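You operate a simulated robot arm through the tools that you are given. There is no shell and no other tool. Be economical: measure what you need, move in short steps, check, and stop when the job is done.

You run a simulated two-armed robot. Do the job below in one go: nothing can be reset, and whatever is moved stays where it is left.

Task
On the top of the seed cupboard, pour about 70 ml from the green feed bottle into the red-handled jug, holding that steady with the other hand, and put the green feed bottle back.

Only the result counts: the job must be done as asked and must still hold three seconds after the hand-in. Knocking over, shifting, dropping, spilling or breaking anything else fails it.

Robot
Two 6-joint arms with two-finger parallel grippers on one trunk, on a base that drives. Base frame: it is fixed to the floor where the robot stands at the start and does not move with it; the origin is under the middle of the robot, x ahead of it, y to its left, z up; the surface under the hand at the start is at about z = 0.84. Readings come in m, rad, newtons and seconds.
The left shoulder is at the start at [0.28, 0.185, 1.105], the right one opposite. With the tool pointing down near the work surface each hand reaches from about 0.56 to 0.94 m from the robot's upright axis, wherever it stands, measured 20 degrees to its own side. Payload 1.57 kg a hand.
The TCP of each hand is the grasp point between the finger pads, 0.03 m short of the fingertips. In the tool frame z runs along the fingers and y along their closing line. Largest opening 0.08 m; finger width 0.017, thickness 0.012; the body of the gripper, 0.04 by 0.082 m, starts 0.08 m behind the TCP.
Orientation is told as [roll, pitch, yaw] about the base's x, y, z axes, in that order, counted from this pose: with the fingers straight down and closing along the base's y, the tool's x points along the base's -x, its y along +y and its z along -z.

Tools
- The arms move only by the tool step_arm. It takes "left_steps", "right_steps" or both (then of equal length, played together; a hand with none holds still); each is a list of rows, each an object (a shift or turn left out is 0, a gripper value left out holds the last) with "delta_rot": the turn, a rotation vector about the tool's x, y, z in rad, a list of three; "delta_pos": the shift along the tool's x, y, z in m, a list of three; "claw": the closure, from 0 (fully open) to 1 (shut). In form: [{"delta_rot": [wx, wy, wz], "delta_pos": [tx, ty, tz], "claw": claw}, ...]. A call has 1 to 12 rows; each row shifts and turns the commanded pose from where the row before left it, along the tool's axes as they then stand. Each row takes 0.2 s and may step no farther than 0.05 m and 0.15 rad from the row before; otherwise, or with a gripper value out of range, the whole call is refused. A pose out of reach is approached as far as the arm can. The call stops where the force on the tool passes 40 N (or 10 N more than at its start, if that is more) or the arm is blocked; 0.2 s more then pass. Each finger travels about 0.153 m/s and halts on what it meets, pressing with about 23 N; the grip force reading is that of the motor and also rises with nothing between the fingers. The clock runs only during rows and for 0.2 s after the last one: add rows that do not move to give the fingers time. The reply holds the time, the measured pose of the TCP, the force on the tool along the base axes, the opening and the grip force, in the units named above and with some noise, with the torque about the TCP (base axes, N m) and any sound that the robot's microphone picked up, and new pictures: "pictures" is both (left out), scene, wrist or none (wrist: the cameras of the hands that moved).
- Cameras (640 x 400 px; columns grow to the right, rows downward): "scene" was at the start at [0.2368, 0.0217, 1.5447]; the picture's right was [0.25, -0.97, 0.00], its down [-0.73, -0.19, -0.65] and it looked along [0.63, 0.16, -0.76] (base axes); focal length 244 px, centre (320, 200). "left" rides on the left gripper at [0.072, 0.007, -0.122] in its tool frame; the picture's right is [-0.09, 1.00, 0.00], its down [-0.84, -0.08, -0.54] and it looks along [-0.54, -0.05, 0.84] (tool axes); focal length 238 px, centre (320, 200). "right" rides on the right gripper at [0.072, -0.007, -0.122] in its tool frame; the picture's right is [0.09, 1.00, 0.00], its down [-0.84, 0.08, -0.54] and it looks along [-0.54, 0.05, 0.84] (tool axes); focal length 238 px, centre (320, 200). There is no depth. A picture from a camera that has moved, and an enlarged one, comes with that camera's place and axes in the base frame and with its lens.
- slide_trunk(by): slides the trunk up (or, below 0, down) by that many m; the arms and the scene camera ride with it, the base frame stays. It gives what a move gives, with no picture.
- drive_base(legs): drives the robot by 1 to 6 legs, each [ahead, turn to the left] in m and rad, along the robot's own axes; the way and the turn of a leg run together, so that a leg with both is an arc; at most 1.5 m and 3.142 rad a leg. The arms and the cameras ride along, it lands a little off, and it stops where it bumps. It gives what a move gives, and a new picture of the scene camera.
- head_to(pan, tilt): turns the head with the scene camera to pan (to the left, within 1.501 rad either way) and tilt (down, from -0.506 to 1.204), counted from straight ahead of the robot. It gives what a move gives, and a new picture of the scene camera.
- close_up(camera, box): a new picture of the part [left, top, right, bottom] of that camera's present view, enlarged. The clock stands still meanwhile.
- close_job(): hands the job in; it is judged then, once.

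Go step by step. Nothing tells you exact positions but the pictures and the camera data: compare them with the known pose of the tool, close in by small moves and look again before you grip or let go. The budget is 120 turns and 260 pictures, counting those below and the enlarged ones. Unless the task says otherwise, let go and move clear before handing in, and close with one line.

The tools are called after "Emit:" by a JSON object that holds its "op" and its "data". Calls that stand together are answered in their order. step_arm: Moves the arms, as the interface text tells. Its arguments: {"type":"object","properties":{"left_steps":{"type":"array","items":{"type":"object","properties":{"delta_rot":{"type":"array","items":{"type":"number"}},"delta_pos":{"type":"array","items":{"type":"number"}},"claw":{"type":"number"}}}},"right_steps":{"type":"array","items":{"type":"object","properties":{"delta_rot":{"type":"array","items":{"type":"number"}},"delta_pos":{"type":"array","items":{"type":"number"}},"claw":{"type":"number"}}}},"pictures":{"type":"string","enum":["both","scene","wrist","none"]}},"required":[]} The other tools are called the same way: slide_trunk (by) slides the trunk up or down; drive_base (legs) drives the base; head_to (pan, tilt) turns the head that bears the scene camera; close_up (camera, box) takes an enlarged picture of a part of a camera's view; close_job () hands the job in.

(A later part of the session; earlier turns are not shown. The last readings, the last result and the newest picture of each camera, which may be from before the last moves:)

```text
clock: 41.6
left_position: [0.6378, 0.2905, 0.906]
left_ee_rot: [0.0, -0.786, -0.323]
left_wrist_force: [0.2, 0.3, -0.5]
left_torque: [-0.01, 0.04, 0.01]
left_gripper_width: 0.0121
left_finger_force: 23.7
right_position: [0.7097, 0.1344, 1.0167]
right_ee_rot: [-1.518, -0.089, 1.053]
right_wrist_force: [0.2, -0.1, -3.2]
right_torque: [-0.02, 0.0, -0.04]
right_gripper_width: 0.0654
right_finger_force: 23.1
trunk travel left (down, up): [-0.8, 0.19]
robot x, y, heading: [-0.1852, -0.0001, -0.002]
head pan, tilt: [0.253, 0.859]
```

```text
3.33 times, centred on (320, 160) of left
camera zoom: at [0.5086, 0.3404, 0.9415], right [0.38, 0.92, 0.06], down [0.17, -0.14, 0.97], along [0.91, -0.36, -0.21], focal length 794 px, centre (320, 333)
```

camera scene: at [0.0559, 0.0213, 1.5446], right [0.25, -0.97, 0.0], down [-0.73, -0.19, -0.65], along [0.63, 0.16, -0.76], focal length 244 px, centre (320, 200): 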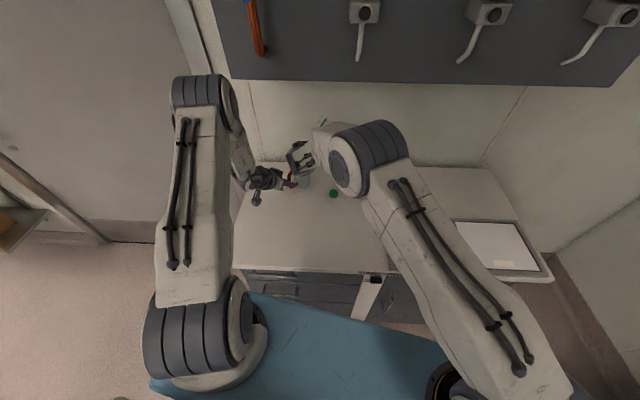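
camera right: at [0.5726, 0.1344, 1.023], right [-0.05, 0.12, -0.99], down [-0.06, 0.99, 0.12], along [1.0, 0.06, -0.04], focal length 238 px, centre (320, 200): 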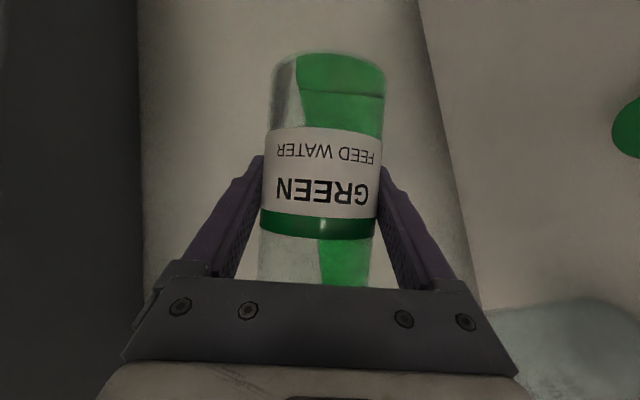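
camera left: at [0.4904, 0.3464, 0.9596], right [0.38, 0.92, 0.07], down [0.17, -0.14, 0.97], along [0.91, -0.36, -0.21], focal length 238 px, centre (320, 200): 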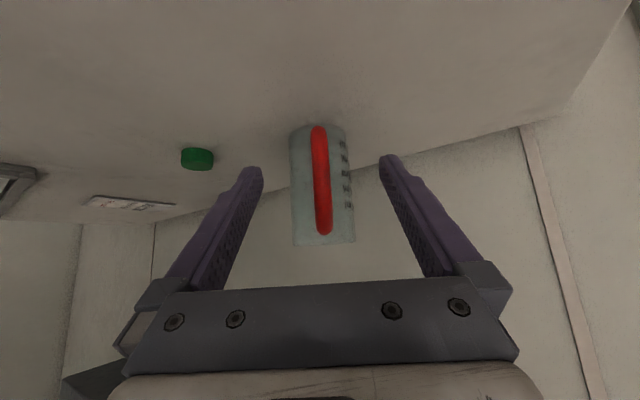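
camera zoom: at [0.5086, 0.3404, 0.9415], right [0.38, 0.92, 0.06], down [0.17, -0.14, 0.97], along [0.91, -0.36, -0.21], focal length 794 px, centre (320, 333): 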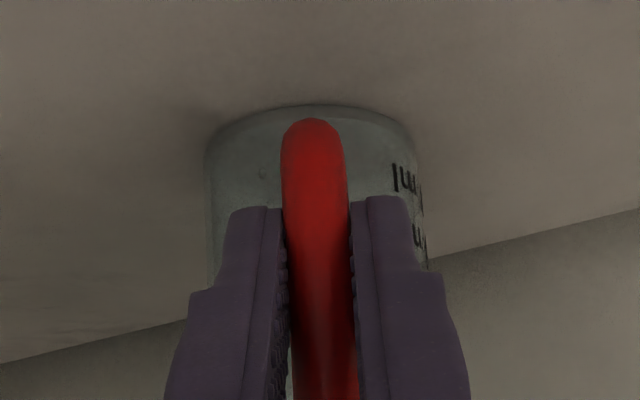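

The neck is filling, with no flow visible yet. Another small step.

Emit:
{"op": "step_arm", "data": {"right_steps": [{"delta_rot": [0.0125, 0, -0.0217]}, {}, {}, {}], "pictures": "none"}}

Emit:
{"op": "close_up", "data": {"camera": "scene", "box": [270, 110, 370, 190]}}

Emit:
{"op": "close_up", "data": {"camera": "left", "box": [240, 100, 400, 220]}}

```text
clock: 42.6
left_position: [0.6369, 0.2897, 0.907]
left_ee_rot: [0.0, -0.785, -0.322]
left_wrist_force: [0.7, 0.0, -0.6]
left_torque: [0.02, -0.01, 0.02]
left_gripper_width: 0.0119
left_finger_force: 22.8
right_position: [0.7092, 0.1343, 1.0173]
right_ee_rot: [-1.529, -0.069, 1.052]
right_wrist_force: [-0.4, 0.8, -1.8]
right_torque: [-0.05, -0.01, 0.0]
right_gripper_width: 0.0655
right_finger_force: 22.9
trunk travel left (down, up): [-0.8, 0.19]
robot x, y, heading: [-0.1813, 0.0006, -0.004]
head pan, tilt: [0.253, 0.859]
```

```text
5.00 times, centred on (320, 150) of scene
camera zoom: at [0.0559, 0.0213, 1.5446], right [0.25, -0.97, 0.0], down [-0.73, -0.19, -0.65], along [0.63, 0.16, -0.76], focal length 1221 px, centre (320, 450)
```

zoom: 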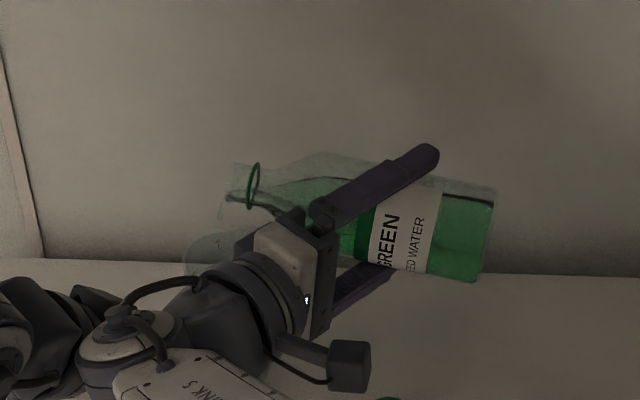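

```text
3.33 times, centred on (320, 160) of left
camera zoom: at [0.5086, 0.3404, 0.9415], right [0.38, 0.92, 0.06], down [0.17, -0.14, 0.97], along [0.91, -0.36, -0.21], focal length 794 px, centre (320, 333)
```

zoom: 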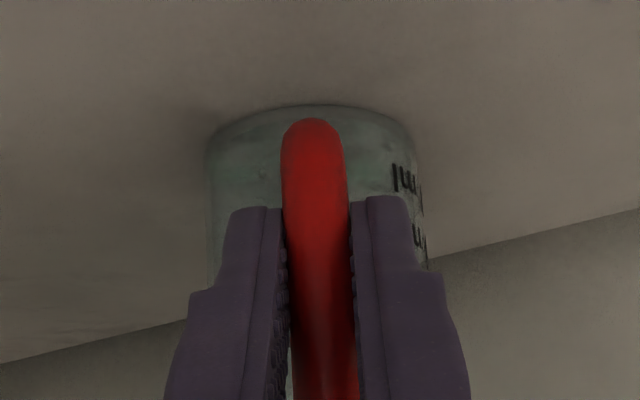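

The stream has started and the jug floor is tinting green. I'll hold and see whether the flow settles.

Emit:
{"op": "step_arm", "data": {"right_steps": [{}, {}, {}], "pictures": "wrist"}}

Emit:
{"op": "close_up", "data": {"camera": "scene", "box": [270, 110, 370, 190]}}

Emit:
{"op": "close_up", "data": {"camera": "left", "box": [240, 100, 400, 220]}}

```text
clock: 43.4
left_position: [0.6371, 0.2903, 0.9069]
left_ee_rot: [0.0, -0.787, -0.322]
left_wrist_force: [0.6, 0.3, 0.1]
left_torque: [0.01, 0.02, -0.02]
left_gripper_width: 0.0119
left_finger_force: 23.4
right_position: [0.7104, 0.1344, 1.0174]
right_ee_rot: [-1.529, -0.068, 1.053]
right_wrist_force: [0.3, -0.1, -2.2]
right_torque: [-0.01, -0.02, 0.0]
right_gripper_width: 0.0652
right_finger_force: 22.8
trunk travel left (down, up): [-0.8, 0.19]
robot x, y, heading: [-0.1811, 0.0, -0.002]
head pan, tilt: [0.253, 0.859]
camera right: at [0.5694, 0.1316, 1.0244], right [-0.05, 0.0, -1.0], down [-0.06, 1.0, 0.0], along [1.0, 0.06, -0.05], focal length 238 px, centre (320, 200)
```

right: 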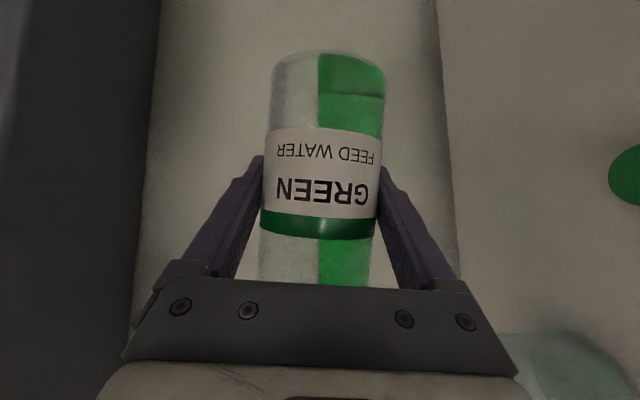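

```text
5.00 times, centred on (320, 150) of scene
camera zoom: at [0.0559, 0.0213, 1.5446], right [0.25, -0.97, 0.0], down [-0.73, -0.19, -0.65], along [0.63, 0.16, -0.76], focal length 1221 px, centre (320, 450)
```

zoom: 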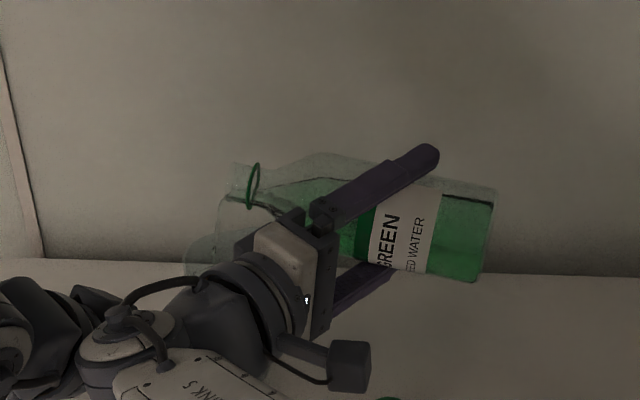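

```text
3.33 times, centred on (320, 160) of left
camera zoom: at [0.5086, 0.3404, 0.9415], right [0.38, 0.92, 0.06], down [0.17, -0.14, 0.97], along [0.91, -0.36, -0.21], focal length 794 px, centre (320, 333)
```

zoom: 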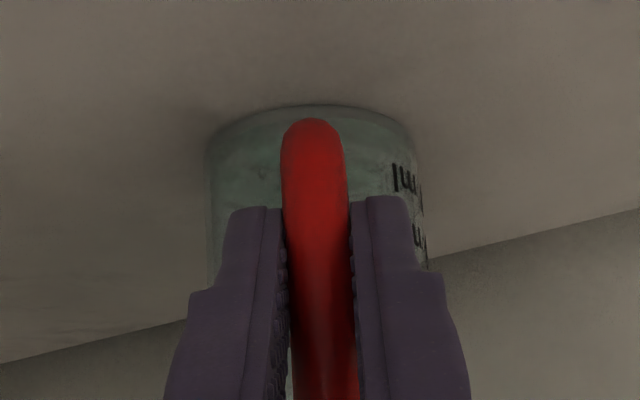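

A thin stream is falling inside the jug. I'll hold longer and watch the level.

Emit:
{"op": "step_arm", "data": {"right_steps": [{}, {}, {}, {}, {}], "pictures": "none"}}

Emit:
{"op": "close_up", "data": {"camera": "scene", "box": [270, 110, 370, 190]}}

Emit:
{"op": "close_up", "data": {"camera": "left", "box": [240, 100, 400, 220]}}

```text
clock: 44.6
left_position: [0.636, 0.2903, 0.9064]
left_ee_rot: [0.001, -0.783, -0.321]
left_wrist_force: [0.8, 0.6, 0.4]
left_torque: [0.0, -0.02, -0.02]
left_gripper_width: 0.0119
left_finger_force: 22.7
right_position: [0.71, 0.1342, 1.0161]
right_ee_rot: [-1.529, -0.067, 1.052]
right_wrist_force: [0.5, 0.7, -3.7]
right_torque: [0.01, -0.03, 0.01]
right_gripper_width: 0.0654
right_finger_force: 23.6
trunk travel left (down, up): [-0.8, 0.19]
robot x, y, heading: [-0.1789, 0.0004, -0.0]
head pan, tilt: [0.253, 0.859]
```

```text
5.00 times, centred on (320, 150) of scene
camera zoom: at [0.0559, 0.0213, 1.5446], right [0.25, -0.97, 0.0], down [-0.73, -0.19, -0.65], along [0.63, 0.16, -0.76], focal length 1221 px, centre (320, 450)
```

zoom: 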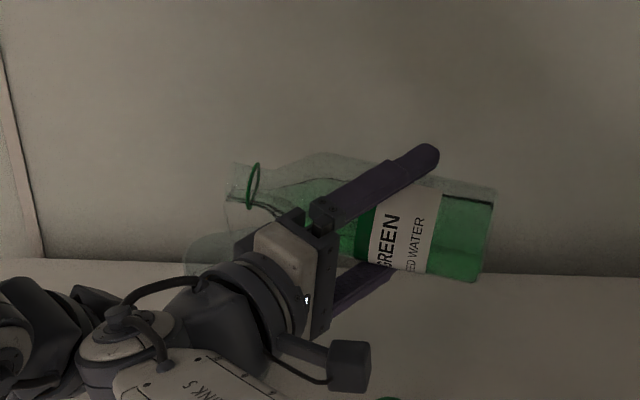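

```text
3.33 times, centred on (320, 160) of left
camera zoom: at [0.5086, 0.3404, 0.9415], right [0.38, 0.92, 0.06], down [0.17, -0.14, 0.97], along [0.91, -0.36, -0.21], focal length 794 px, centre (320, 333)
```

zoom: 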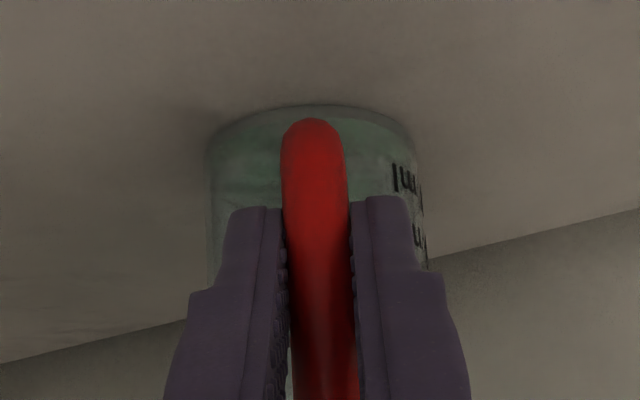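

The flow is stopping by itself at this tilt, with roughly 10–15 ml poured. The jug marks look like 50 ml steps at z≈0.860 and 0.876, so 70 ml is a bit under halfway between them. I'll tilt a little more.

Emit:
{"op": "step_arm", "data": {"right_steps": [{"delta_rot": [0.015, 0, -0.026]}, {}, {}, {}, {}, {}], "pictures": "none"}}

Emit:
{"op": "close_up", "data": {"camera": "scene", "box": [270, 110, 370, 190]}}

Emit:
{"op": "close_up", "data": {"camera": "left", "box": [240, 100, 400, 220]}}

```text
clock: 46.0
left_position: [0.6373, 0.2901, 0.906]
left_ee_rot: [0.0, -0.787, -0.322]
left_wrist_force: [-0.3, 0.4, -0.5]
left_torque: [0.02, 0.05, 0.01]
left_gripper_width: 0.012
left_finger_force: 23.0
right_position: [0.7092, 0.1337, 1.0173]
right_ee_rot: [-1.543, -0.043, 1.054]
right_wrist_force: [0.6, -0.4, -3.3]
right_torque: [0.02, 0.01, -0.02]
right_gripper_width: 0.0654
right_finger_force: 23.4
trunk travel left (down, up): [-0.8, 0.19]
robot x, y, heading: [-0.1794, 0.0, -0.005]
head pan, tilt: [0.253, 0.859]
```

```text
5.00 times, centred on (320, 150) of scene
camera zoom: at [0.0559, 0.0213, 1.5446], right [0.25, -0.97, 0.0], down [-0.73, -0.19, -0.65], along [0.63, 0.16, -0.76], focal length 1221 px, centre (320, 450)
```

zoom: 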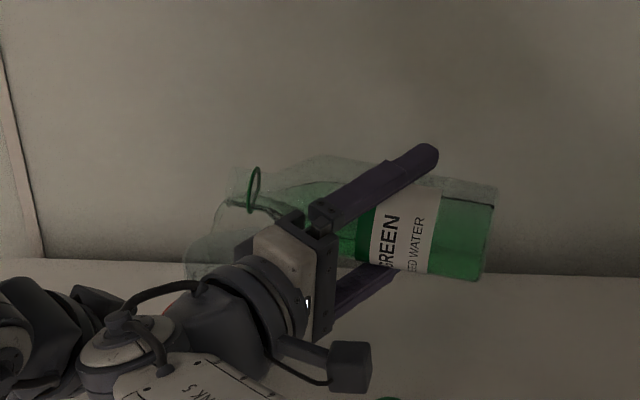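

```text
3.33 times, centred on (320, 160) of left
camera zoom: at [0.5086, 0.3404, 0.9415], right [0.38, 0.92, 0.06], down [0.17, -0.14, 0.97], along [0.91, -0.36, -0.21], focal length 794 px, centre (320, 333)
```

zoom: 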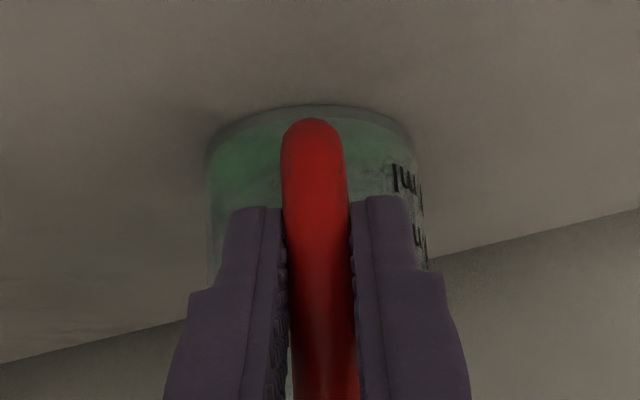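

It's flowing steadily into the jug. I'll hold and zoom on the jug level.

Emit:
{"op": "step_arm", "data": {"right_steps": [{}, {}, {}], "pictures": "none"}}

Emit:
{"op": "close_up", "data": {"camera": "scene", "box": [280, 130, 340, 178]}}

Emit:
{"op": "close_up", "data": {"camera": "left", "box": [280, 120, 360, 180]}}

```text
clock: 46.8
left_position: [0.6367, 0.2905, 0.906]
left_ee_rot: [0.0, -0.785, -0.322]
left_wrist_force: [0.5, -0.2, -0.3]
left_torque: [0.02, 0.0, -0.02]
left_gripper_width: 0.0118
left_finger_force: 23.0
right_position: [0.7097, 0.1333, 1.0166]
right_ee_rot: [-1.545, -0.042, 1.053]
right_wrist_force: [-0.5, 0.2, -2.3]
right_torque: [-0.01, 0.01, 0.02]
right_gripper_width: 0.0655
right_finger_force: 22.6
trunk travel left (down, up): [-0.8, 0.19]
robot x, y, heading: [-0.1849, 0.0023, -0.005]
head pan, tilt: [0.253, 0.859]
```

```text
8.33 times, centred on (310, 154) of scene
camera zoom: at [0.0559, 0.0213, 1.5446], right [0.25, -0.97, 0.0], down [-0.73, -0.19, -0.65], along [0.63, 0.16, -0.76], focal length 2034 px, centre (403, 583)
```

zoom: 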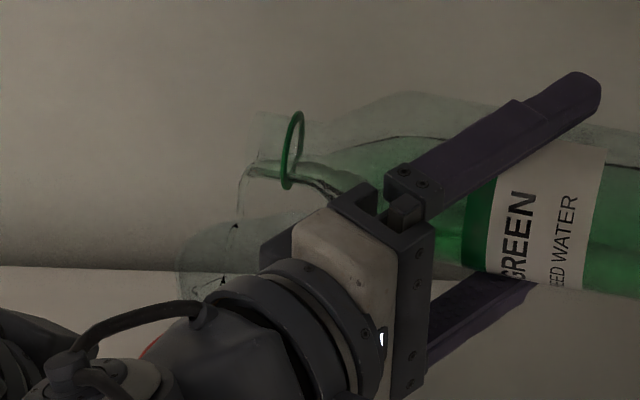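

```text
6.67 times, centred on (320, 150) of left
camera zoom: at [0.5086, 0.3404, 0.9415], right [0.38, 0.92, 0.06], down [0.17, -0.14, 0.97], along [0.91, -0.36, -0.21], focal length 1589 px, centre (320, 533)
```

zoom: 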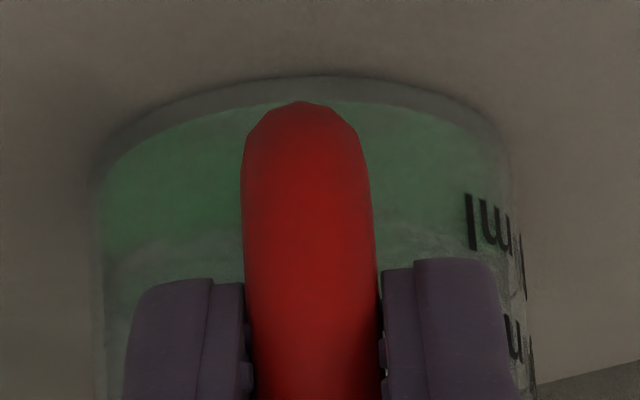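

The level is now around 35–40 ml by my estimate, and the stream is landing inside the jug. I'll hold a bit more.

Emit:
{"op": "step_arm", "data": {"right_steps": [{}, {}, {}, {}, {}], "pictures": "none"}}

Emit:
{"op": "close_up", "data": {"camera": "scene", "box": [280, 130, 340, 178]}}

Emit:
{"op": "close_up", "data": {"camera": "left", "box": [280, 120, 360, 180]}}

```text
clock: 48.0
left_position: [0.6373, 0.2894, 0.9067]
left_ee_rot: [-0.002, -0.787, -0.322]
left_wrist_force: [0.1, 0.2, -0.2]
left_torque: [-0.05, 0.0, -0.02]
left_gripper_width: 0.0119
left_finger_force: 23.0
right_position: [0.7087, 0.1336, 1.0163]
right_ee_rot: [-1.545, -0.043, 1.055]
right_wrist_force: [0.0, 0.9, -2.5]
right_torque: [-0.03, -0.01, -0.03]
right_gripper_width: 0.0655
right_finger_force: 22.4
trunk travel left (down, up): [-0.8, 0.19]
robot x, y, heading: [-0.1813, -0.0015, -0.003]
head pan, tilt: [0.253, 0.859]
```

```text
8.33 times, centred on (310, 154) of scene
camera zoom: at [0.0559, 0.0213, 1.5446], right [0.25, -0.97, 0.0], down [-0.73, -0.19, -0.65], along [0.63, 0.16, -0.76], focal length 2034 px, centre (403, 583)
```

zoom: 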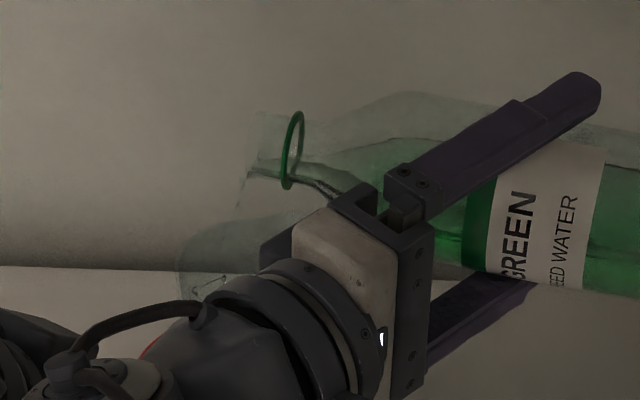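

```text
6.67 times, centred on (320, 150) of left
camera zoom: at [0.5086, 0.3404, 0.9415], right [0.38, 0.92, 0.06], down [0.17, -0.14, 0.97], along [0.91, -0.36, -0.21], focal length 1589 px, centre (320, 533)
```

zoom: 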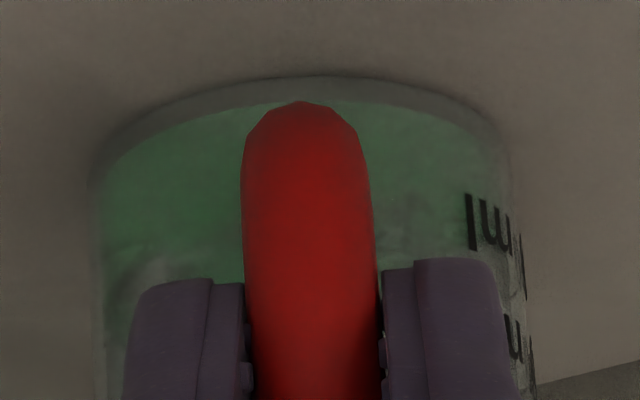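

The flow has almost stopped at about 40–45 ml. One more small tilt, then I'll stop and inspect.

Emit:
{"op": "step_arm", "data": {"right_steps": [{"delta_rot": [0.01, 0, -0.0173]}, {}, {}, {}, {}, {}, {}, {}, {}], "pictures": "none"}}

Emit:
{"op": "close_up", "data": {"camera": "scene", "box": [280, 130, 340, 178]}}

Emit:
{"op": "close_up", "data": {"camera": "left", "box": [280, 120, 360, 180]}}

```text
clock: 50.0
left_position: [0.6372, 0.2911, 0.9085]
left_ee_rot: [0.001, -0.785, -0.321]
left_wrist_force: [-0.1, -0.2, -0.5]
left_torque: [0.02, -0.01, 0.01]
left_gripper_width: 0.0121
left_finger_force: 23.0
right_position: [0.7085, 0.133, 1.0172]
right_ee_rot: [-1.553, -0.024, 1.054]
right_wrist_force: [0.0, -0.3, -2.0]
right_torque: [-0.02, 0.01, 0.03]
right_gripper_width: 0.0653
right_finger_force: 22.9
trunk travel left (down, up): [-0.8, 0.19]
robot x, y, heading: [-0.1823, -0.0016, -0.002]
head pan, tilt: [0.253, 0.859]
```

```text
8.33 times, centred on (310, 154) of scene
camera zoom: at [0.0559, 0.0213, 1.5446], right [0.25, -0.97, 0.0], down [-0.73, -0.19, -0.65], along [0.63, 0.16, -0.76], focal length 2034 px, centre (403, 583)
```

zoom: 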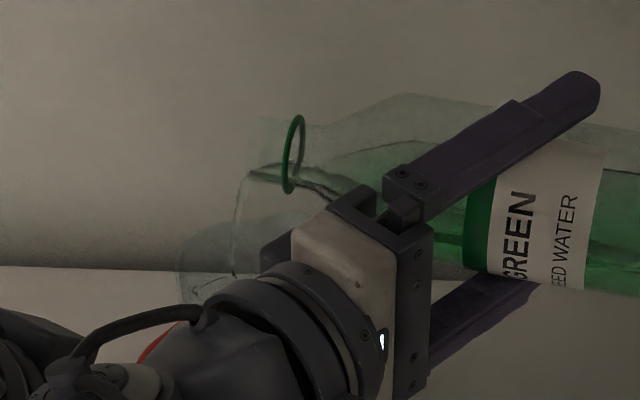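

```text
6.67 times, centred on (320, 150) of left
camera zoom: at [0.5086, 0.3404, 0.9415], right [0.38, 0.92, 0.06], down [0.17, -0.14, 0.97], along [0.91, -0.36, -0.21], focal length 1589 px, centre (320, 533)
```

zoom: 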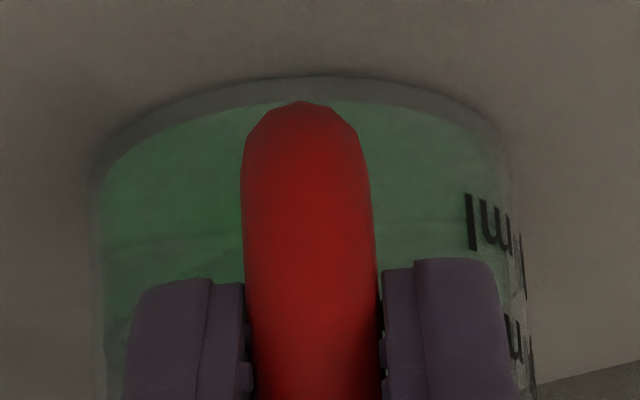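

It's still flowing, so I'll stop now by tilting back. Then I'll swing the bottle aside to read the jug clearly.

Emit:
{"op": "step_arm", "data": {"right_steps": [{"delta_rot": [-0.04, 0, 0.0693]}, {"delta_rot": [-0.06, 0, 0.104]}, {"delta_rot": [-0.06, 0, 0.104]}, {"delta_rot": [-0.06, 0, 0.104]}, {"delta_rot": [-0.05, 0, 0.0866]}, {}, {"delta_pos": [0.016, -0.0323, 0.0092]}, {"delta_pos": [0.016, -0.0323, 0.0092]}, {"delta_pos": [0.016, -0.0323, 0.0092]}, {}]}}

Emit:
{"op": "close_up", "data": {"camera": "scene", "box": [270, 150, 350, 210]}}

Emit:
{"op": "close_up", "data": {"camera": "right", "box": [440, 200, 640, 400]}}

Emit:
{"op": "close_up", "data": {"camera": "left", "box": [280, 120, 360, 180]}}

```text
clock: 52.2
left_position: [0.6374, 0.2902, 0.9058]
left_ee_rot: [0.0, -0.786, -0.32]
left_wrist_force: [-0.1, 0.4, 0.4]
left_torque: [-0.01, 0.02, -0.01]
left_gripper_width: 0.0117
left_finger_force: 22.7
right_position: [0.7812, 0.0946, 1.0518]
right_ee_rot: [-1.259, -0.482, 0.976]
right_wrist_force: [-0.5, -1.0, -1.2]
right_torque: [0.01, 0.0, 0.03]
right_gripper_width: 0.0651
right_finger_force: 23.3
right hand out of reach, approached as far as the arm can: row 3, 4, 5, 7, 8, 9
trunk travel left (down, up): [-0.8, 0.19]
robot x, y, heading: [-0.1794, -0.0006, 0.004]
head pan, tilt: [0.253, 0.859]
camera scene: at [0.0559, 0.0213, 1.5446], right [0.25, -0.97, 0.0], down [-0.73, -0.19, -0.65], along [0.63, 0.16, -0.76], focal length 244 px, centre (320, 200)
camera right: at [0.6407, 0.0903, 1.0567], right [-0.05, 0.47, -0.88], down [-0.06, 0.88, 0.47], along [1.0, 0.07, -0.02], focal length 238 px, centre (320, 200)
```

scene: 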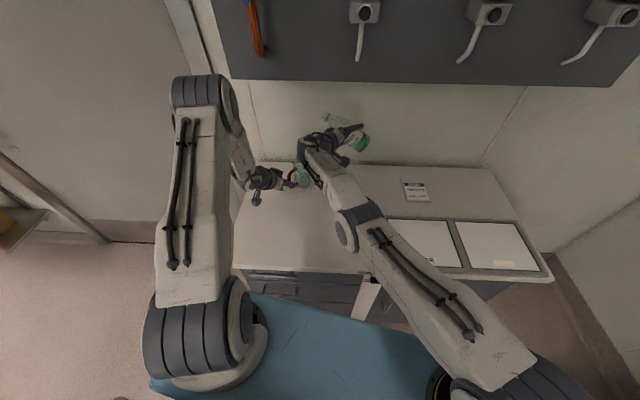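
right: 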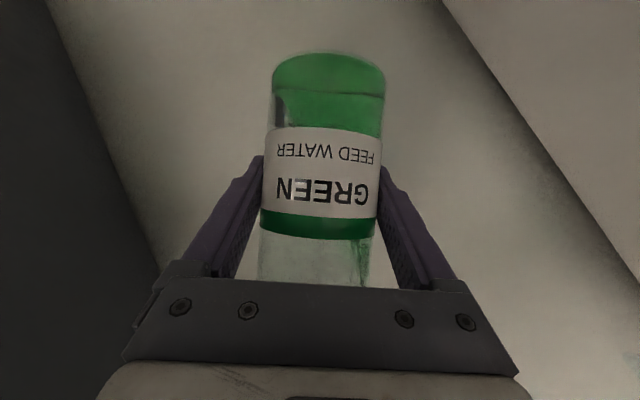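

```text
6.67 times, centred on (310, 180) of scene
camera zoom: at [0.0559, 0.0213, 1.5446], right [0.25, -0.97, 0.0], down [-0.73, -0.19, -0.65], along [0.63, 0.16, -0.76], focal length 1628 px, centre (387, 333)
```

zoom: 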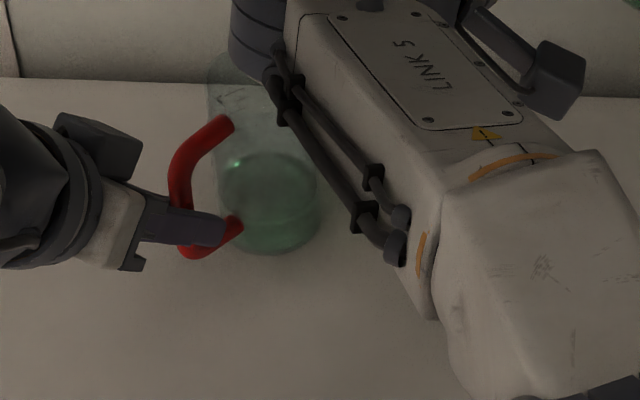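

```text
2.00 times, centred on (540, 300) of right
camera zoom: at [0.6407, 0.0903, 1.0567], right [-0.05, 0.47, -0.88], down [-0.06, 0.88, 0.47], along [1.0, 0.07, -0.02], focal length 477 px, centre (-120, 0)
```

zoom: 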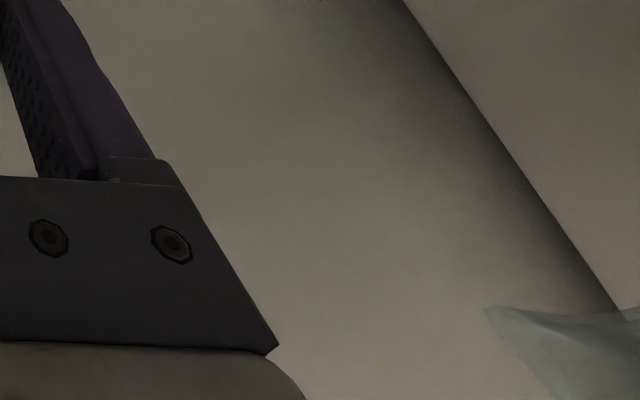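

```text
6.67 times, centred on (320, 150) of left
camera zoom: at [0.5085, 0.3404, 0.9415], right [0.38, 0.92, 0.07], down [0.17, -0.14, 0.97], along [0.91, -0.36, -0.21], focal length 1589 px, centre (320, 533)
```

zoom: 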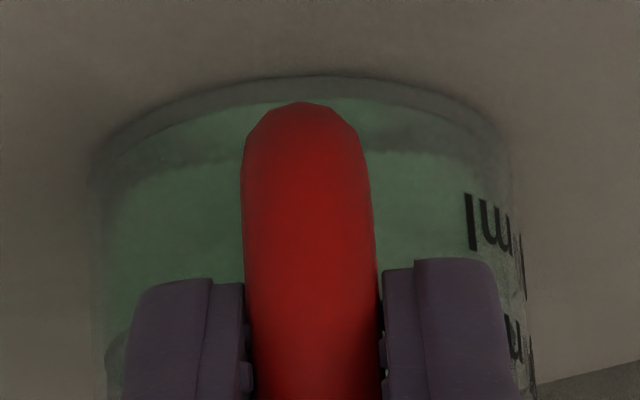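

The jug is now visible and the water level reads around 50–65 ml. I'll zoom in further for a better reading, and also note the bottle.

Emit:
{"op": "close_up", "data": {"camera": "scene", "box": [290, 160, 318, 184]}}

Emit:
{"op": "close_up", "data": {"camera": "scene", "box": [310, 100, 390, 160]}}

```text
16.00 times, centred on (304, 172) of scene
camera zoom: at [0.0559, 0.0213, 1.5446], right [0.25, -0.97, 0.0], down [-0.73, -0.19, -0.65], along [0.63, 0.16, -0.76], focal length 3906 px, centre (576, 648)
```

zoom: 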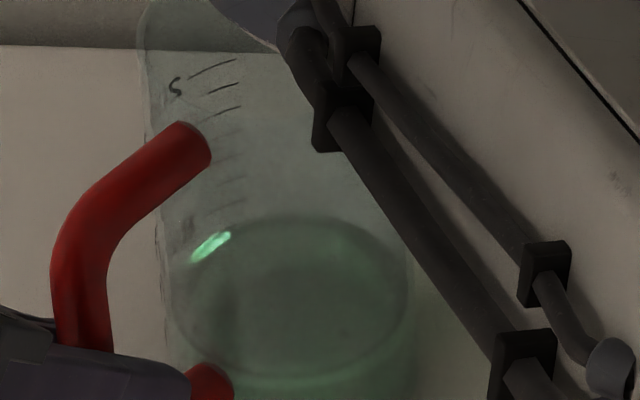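

```text
6.67 times, centred on (350, 130) of scene
camera zoom: at [0.0559, 0.0213, 1.5446], right [0.25, -0.97, 0.0], down [-0.73, -0.19, -0.65], along [0.63, 0.16, -0.76], focal length 1628 px, centre (120, 667)
```

zoom: 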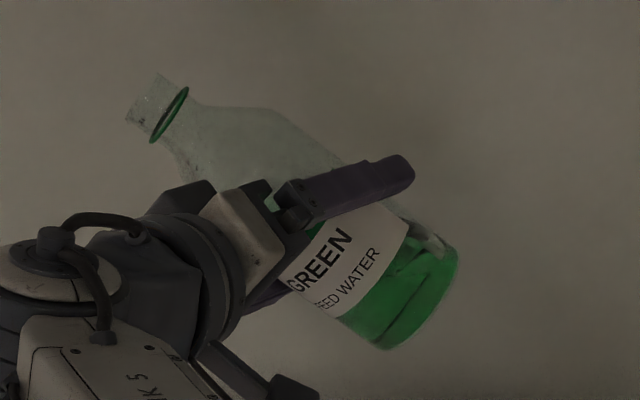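

Emit:
{"op": "close_up", "data": {"camera": "scene", "box": [288, 168, 320, 192]}}

Emit:
{"op": "close_up", "data": {"camera": "scene", "box": [290, 150, 322, 174]}}

```text
16.00 times, centred on (304, 180) of scene
camera zoom: at [0.0559, 0.0213, 1.5446], right [0.25, -0.97, 0.0], down [-0.73, -0.19, -0.65], along [0.63, 0.16, -0.76], focal length 3906 px, centre (576, 520)
```

zoom: 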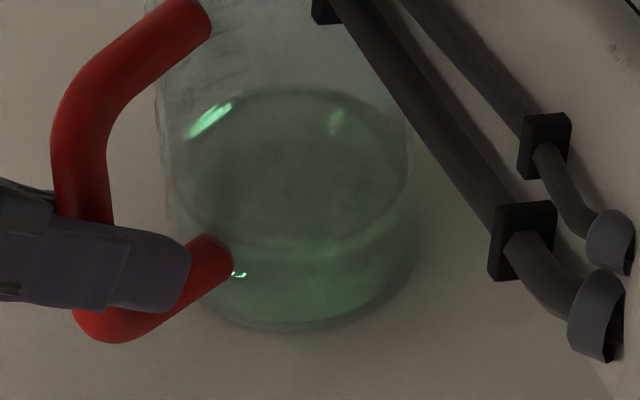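

```text
16.00 times, centred on (306, 162) of scene
camera zoom: at [0.0559, 0.0213, 1.5446], right [0.25, -0.97, 0.0], down [-0.73, -0.19, -0.65], along [0.63, 0.16, -0.76], focal length 3906 px, centre (544, 808)
```

zoom: 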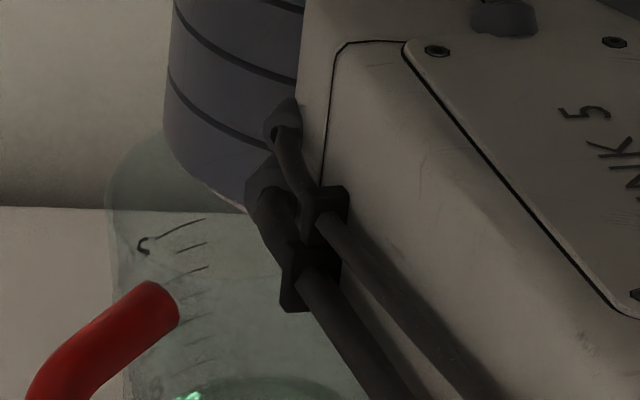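

Reading the jug's scale through the wall (20 ml ticks, top tick mirrored "200"), the water stands at about 60 ml, so it needs roughly 10 ml more. I'll bring the bottle back to the pouring spot, still at 56° tilt, and verify.

Emit:
{"op": "step_arm", "data": {"right_steps": [{"delta_pos": [0.0072, 0.0174, -0.0224]}, {"delta_pos": [0.0072, 0.0174, -0.0224]}, {"delta_pos": [0.0072, 0.0174, -0.0224]}, {}]}}

```text
clock: 53.2
left_position: [0.6366, 0.2911, 0.906]
left_ee_rot: [-0.002, -0.786, -0.322]
left_wrist_force: [1.0, 0.4, -0.6]
left_torque: [0.02, 0.01, 0.03]
left_gripper_width: 0.0121
left_finger_force: 23.2
right_position: [0.7237, 0.1492, 1.0131]
right_ee_rot: [-1.261, -0.484, 0.973]
right_wrist_force: [0.3, 0.2, -2.4]
right_torque: [0.01, 0.02, -0.02]
right_gripper_width: 0.0653
right_finger_force: 23.3
right hand out of reach, approached as far as the arm can: row 1, 2, 3
trunk travel left (down, up): [-0.8, 0.19]
robot x, y, heading: [-0.1802, 0.0045, -0.001]
head pan, tilt: [0.253, 0.859]
camera scene: at [0.0559, 0.0214, 1.5446], right [0.25, -0.97, 0.0], down [-0.73, -0.19, -0.65], along [0.63, 0.16, -0.76], focal length 244 px, centre (320, 200)
camera right: at [0.583, 0.1453, 1.0189], right [-0.05, 0.47, -0.88], down [-0.05, 0.88, 0.47], along [1.0, 0.07, -0.02], focal length 238 px, centre (320, 200)
```

scene: 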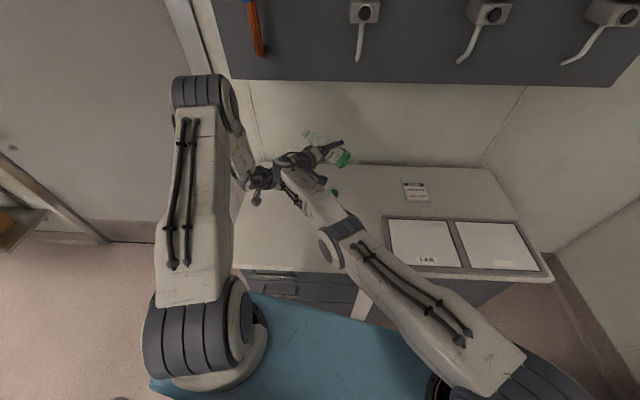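
right: 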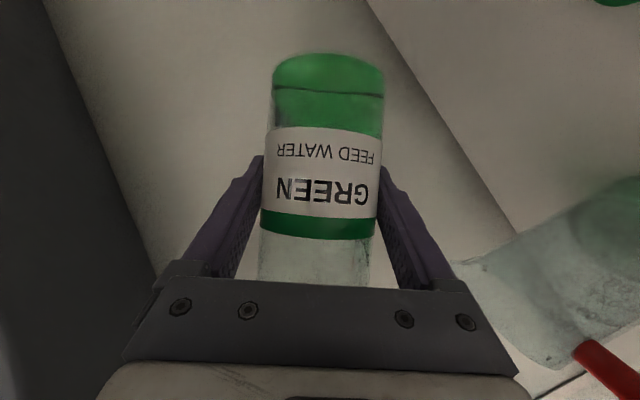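

The arm came back in a lower-elbow posture. The position (0.724, 0.149) would still pour into the jug, but I'll check clearances first.

Emit:
{"op": "close_up", "data": {"camera": "scene", "box": [230, 110, 390, 230]}}

Emit:
{"op": "close_up", "data": {"camera": "left", "box": [0, 0, 640, 400]}}

```text
3.33 times, centred on (310, 170) of scene
camera zoom: at [0.0559, 0.0214, 1.5446], right [0.25, -0.97, 0.0], down [-0.73, -0.19, -0.65], along [0.63, 0.16, -0.76], focal length 814 px, centre (353, 300)
```

zoom: 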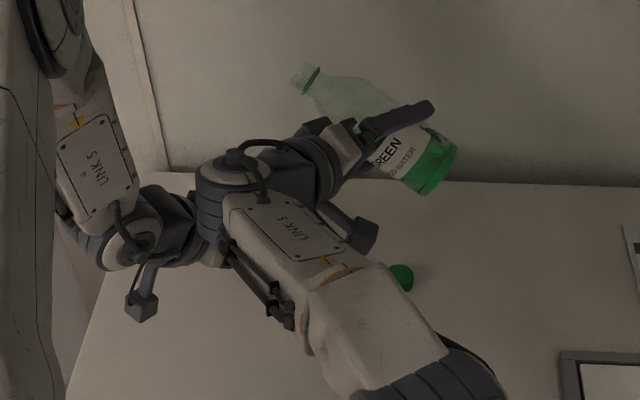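

```text
1.00 times, centred on (320, 200) of left (not enlarged: the box is as wide or as high as the picture)
camera zoom: at [0.5086, 0.3403, 0.9415], right [0.38, 0.92, 0.06], down [0.17, -0.14, 0.97], along [0.91, -0.36, -0.21], focal length 238 px, centre (320, 200)
```

zoom: 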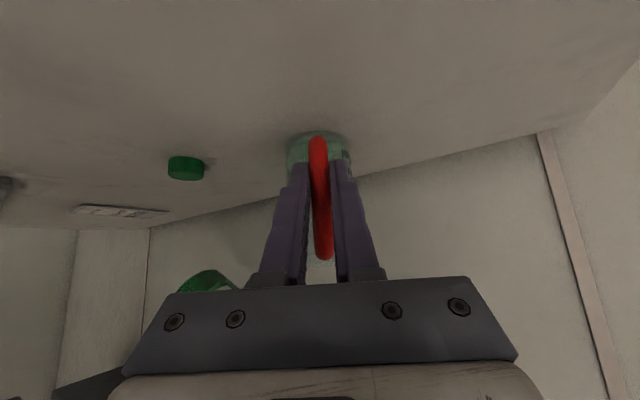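

The right wrist passes fairly close to the left hand, so I won't let y grow beyond about 0.137. I'll tilt to about 72° while nudging the bottle back toward the earlier pouring spot.

Emit:
{"op": "step_arm", "data": {"right_steps": [{"delta_pos": [0.0146, -0.0067, -0.0054]}, {"delta_rot": [0.035, 0, -0.0606]}, {"delta_rot": [0.035, 0, -0.0606]}, {"delta_rot": [0.035, 0, -0.0606]}, {"delta_rot": [0.02, 0, -0.0346]}, {}]}}

Emit:
{"op": "close_up", "data": {"camera": "scene", "box": [230, 110, 390, 230]}}

```text
clock: 54.6
left_position: [0.6367, 0.2898, 0.9072]
left_ee_rot: [0.001, -0.786, -0.321]
left_wrist_force: [-0.1, -0.3, -0.1]
left_torque: [0.03, 0.01, -0.03]
left_gripper_width: 0.012
left_finger_force: 22.8
right_position: [0.715, 0.1407, 1.0138]
right_ee_rot: [-1.406, -0.275, 1.032]
right_wrist_force: [0.1, -0.7, -2.6]
right_torque: [0.0, -0.01, -0.01]
right_gripper_width: 0.0652
right_finger_force: 22.6
right hand out of reach, approached as far as the arm can: row 1, 3, 4, 5
trunk travel left (down, up): [-0.8, 0.19]
robot x, y, heading: [-0.1825, 0.0024, 0.001]
head pan, tilt: [0.253, 0.859]
camera scene: at [0.0559, 0.0214, 1.5446], right [0.25, -0.97, 0.0], down [-0.73, -0.19, -0.65], along [0.63, 0.16, -0.76], focal length 244 px, centre (320, 200)
camera right: at [0.574, 0.1369, 1.0204], right [-0.05, 0.24, -0.97], down [-0.06, 0.97, 0.24], along [1.0, 0.07, -0.03], focal length 238 px, centre (320, 200)
```

scene: 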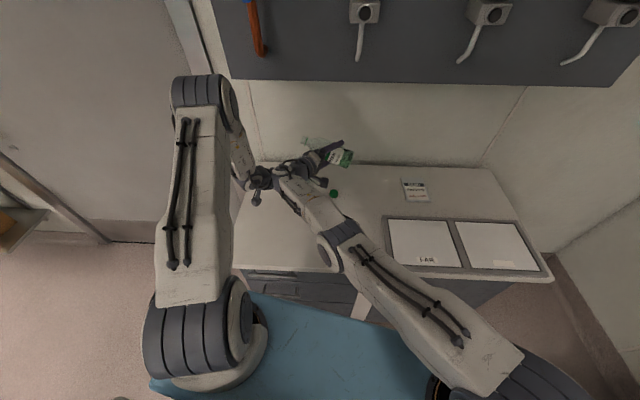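
right: 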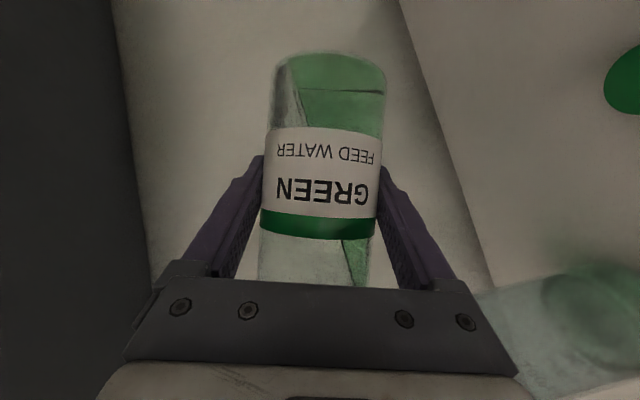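

```text
3.33 times, centred on (310, 170) of scene
camera zoom: at [0.0559, 0.0214, 1.5446], right [0.25, -0.97, 0.0], down [-0.73, -0.19, -0.65], along [0.63, 0.16, -0.76], focal length 814 px, centre (353, 300)
```

zoom: 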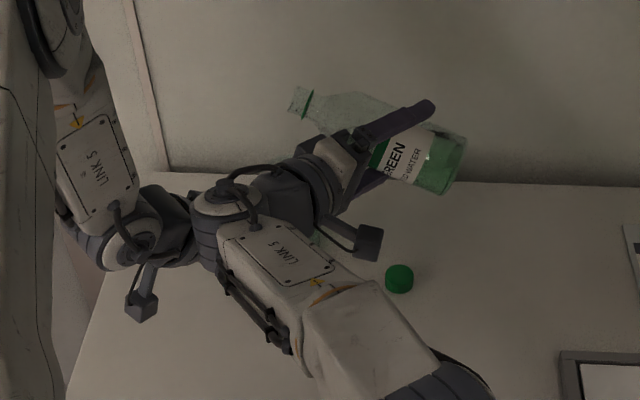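

At (0.715, 0.141) and about 72°, it's safe. I'll nudge 8 mm to the right for clearance from the left hand and tilt to just under the previous pouring angle.

Emit:
{"op": "step_arm", "data": {"right_steps": [{"delta_pos": [0.0067, -0.0022, 0.0038]}, {"delta_rot": [0.035, 0, -0.0606]}, {"delta_rot": [0.035, 0, -0.0606]}, {"delta_rot": [0.035, 0, -0.0606]}, {"delta_rot": [0.02, 0, -0.0346]}, {}], "pictures": "none"}}

Emit:
{"op": "close_up", "data": {"camera": "scene", "box": [260, 120, 360, 195]}}

Emit:
{"op": "close_up", "data": {"camera": "left", "box": [280, 120, 360, 180]}}

```text
clock: 56.0
left_position: [0.6372, 0.29, 0.9067]
left_ee_rot: [0.001, -0.785, -0.32]
left_wrist_force: [0.9, 0.3, 0.0]
left_torque: [-0.01, 0.02, 0.02]
left_gripper_width: 0.0123
left_finger_force: 23.4
right_position: [0.7117, 0.1307, 1.0145]
right_ee_rot: [-1.533, -0.058, 1.053]
right_wrist_force: [0.6, -0.1, -2.7]
right_torque: [-0.03, 0.02, -0.01]
right_gripper_width: 0.0653
right_finger_force: 23.1
right hand out of reach, approached as far as the arm can: row 1, 4
trunk travel left (down, up): [-0.8, 0.19]
robot x, y, heading: [-0.1775, 0.0004, -0.004]
head pan, tilt: [0.253, 0.859]
```

```text
5.33 times, centred on (310, 158) of scene
camera zoom: at [0.0559, 0.0213, 1.5446], right [0.25, -0.97, 0.0], down [-0.73, -0.19, -0.65], along [0.63, 0.16, -0.76], focal length 1302 px, centre (373, 427)
```

zoom: 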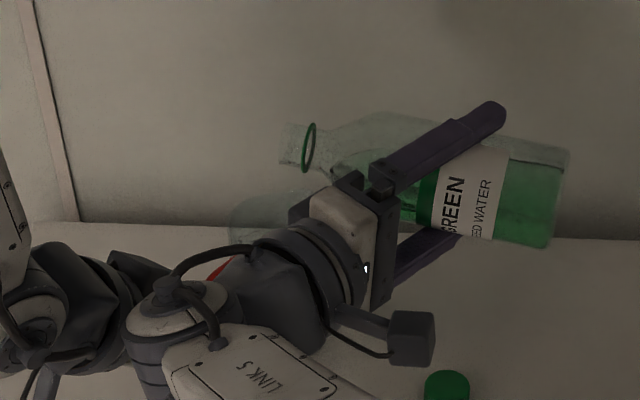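

```text
6.67 times, centred on (320, 150) of left
camera zoom: at [0.5086, 0.3404, 0.9415], right [0.38, 0.92, 0.06], down [0.17, -0.14, 0.97], along [0.91, -0.36, -0.21], focal length 1589 px, centre (320, 533)
```

zoom: 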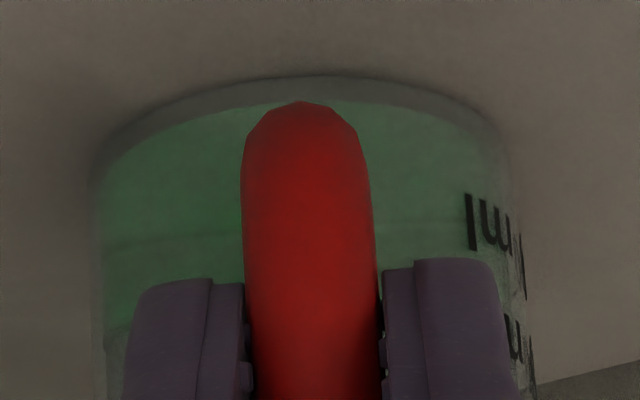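

No flow at about 86°, as expected. I'll tilt to just past the last angle and watch.

Emit:
{"op": "step_arm", "data": {"right_steps": [{"delta_rot": [0.025, 0, -0.0433]}, {}, {}, {}, {}], "pictures": "none"}}

Emit:
{"op": "close_up", "data": {"camera": "scene", "box": [280, 130, 340, 178]}}

Emit:
{"op": "close_up", "data": {"camera": "left", "box": [280, 120, 360, 180]}}

```text
clock: 57.2
left_position: [0.637, 0.2899, 0.9072]
left_ee_rot: [0.0, -0.785, -0.321]
left_wrist_force: [-0.8, 0.7, -0.3]
left_torque: [-0.02, 0.02, 0.01]
left_gripper_width: 0.0119
left_finger_force: 23.0
right_position: [0.7097, 0.1292, 1.0161]
right_ee_rot: [-1.56, -0.018, 1.053]
right_wrist_force: [-0.7, 0.1, -2.0]
right_torque: [0.01, -0.02, 0.0]
right_gripper_width: 0.065
right_finger_force: 23.0
right hand out of reach, approached as far as the arm can: row 1
trunk travel left (down, up): [-0.8, 0.19]
robot x, y, heading: [-0.1786, -0.0, 0.0]
head pan, tilt: [0.253, 0.859]
```

```text
8.33 times, centred on (310, 154) of scene
camera zoom: at [0.0559, 0.0213, 1.5446], right [0.25, -0.97, 0.0], down [-0.73, -0.19, -0.65], along [0.63, 0.16, -0.76], focal length 2034 px, centre (403, 583)
```

zoom: 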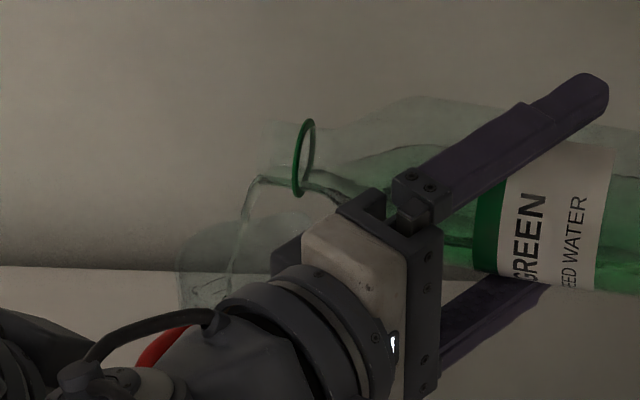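

```text
6.67 times, centred on (320, 150) of left
camera zoom: at [0.5086, 0.3404, 0.9415], right [0.38, 0.92, 0.06], down [0.17, -0.14, 0.97], along [0.91, -0.36, -0.21], focal length 1589 px, centre (320, 533)
```

zoom: 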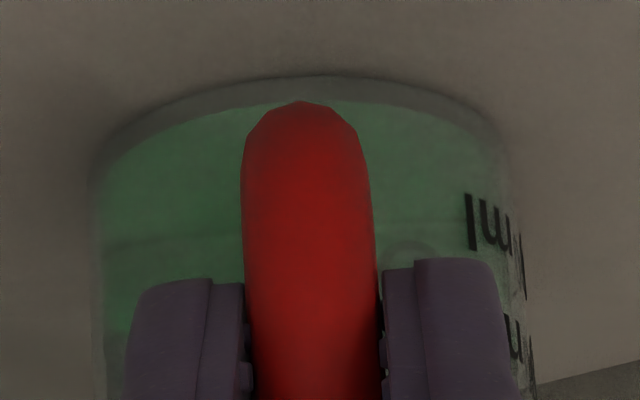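

The stream is steady at a few ml per second. One more short moment, then tilt back enough to stop it.

Emit:
{"op": "step_arm", "data": {"right_steps": [{}, {"delta_rot": [-0.03, 0, 0.052]}, {"delta_rot": [-0.03, 0, 0.052]}, {"delta_rot": [-0.02, 0, 0.0346]}, {}, {}, {}], "pictures": "scene"}}

Emit:
{"op": "close_up", "data": {"camera": "scene", "box": [280, 130, 340, 178]}}

Emit:
{"op": "close_up", "data": {"camera": "left", "box": [280, 120, 360, 180]}}

```text
clock: 58.8
left_position: [0.6366, 0.29, 0.906]
left_ee_rot: [0.0, -0.785, -0.321]
left_wrist_force: [0.0, -0.8, 0.4]
left_torque: [-0.03, 0.04, -0.01]
left_gripper_width: 0.0122
left_finger_force: 23.6
right_position: [0.7126, 0.1317, 1.0156]
right_ee_rot: [-1.48, -0.156, 1.045]
right_wrist_force: [0.5, 0.1, -2.7]
right_torque: [0.0, 0.02, -0.01]
right_gripper_width: 0.0654
right_finger_force: 23.5
trunk travel left (down, up): [-0.8, 0.19]
robot x, y, heading: [-0.1823, -0.0, -0.003]
head pan, tilt: [0.253, 0.859]
camera scene: at [0.0559, 0.0213, 1.5446], right [0.25, -0.97, 0.0], down [-0.73, -0.19, -0.65], along [0.63, 0.16, -0.76], focal length 244 px, centre (320, 200)
```

scene: 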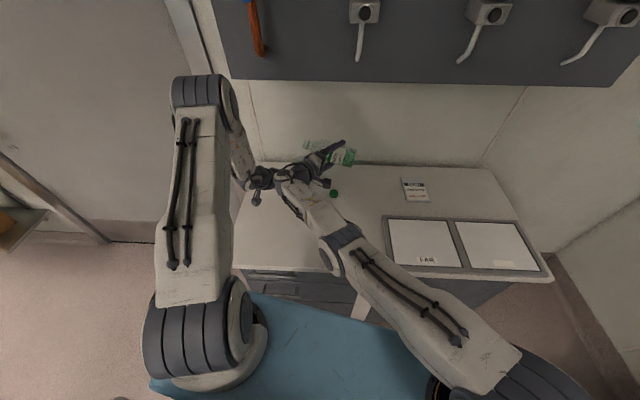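

```text
8.33 times, centred on (310, 154) of scene
camera zoom: at [0.0559, 0.0213, 1.5446], right [0.25, -0.97, 0.0], down [-0.73, -0.19, -0.65], along [0.63, 0.16, -0.76], focal length 2034 px, centre (403, 583)
```

zoom: 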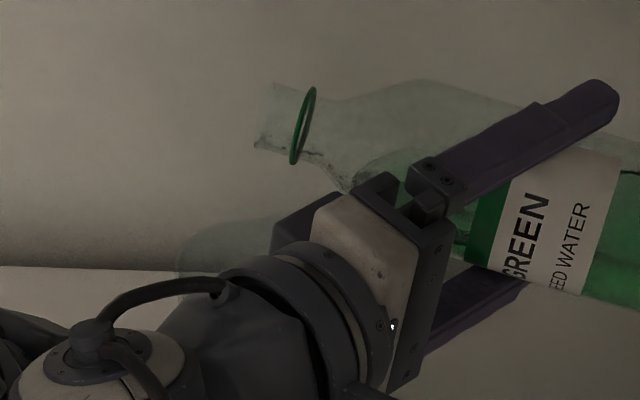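

```text
6.67 times, centred on (320, 150) of left
camera zoom: at [0.5086, 0.3404, 0.9415], right [0.38, 0.92, 0.06], down [0.17, -0.14, 0.97], along [0.91, -0.36, -0.21], focal length 1589 px, centre (320, 533)
```

zoom: 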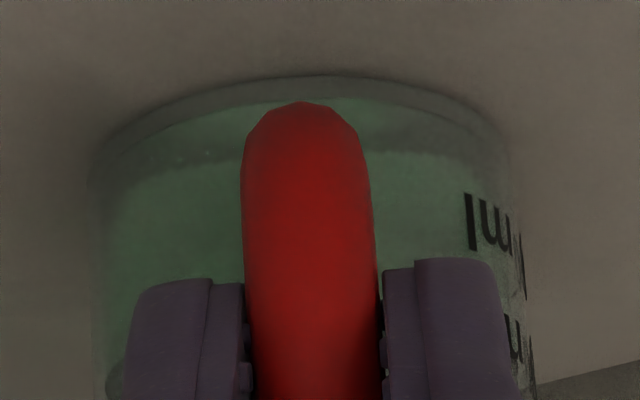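

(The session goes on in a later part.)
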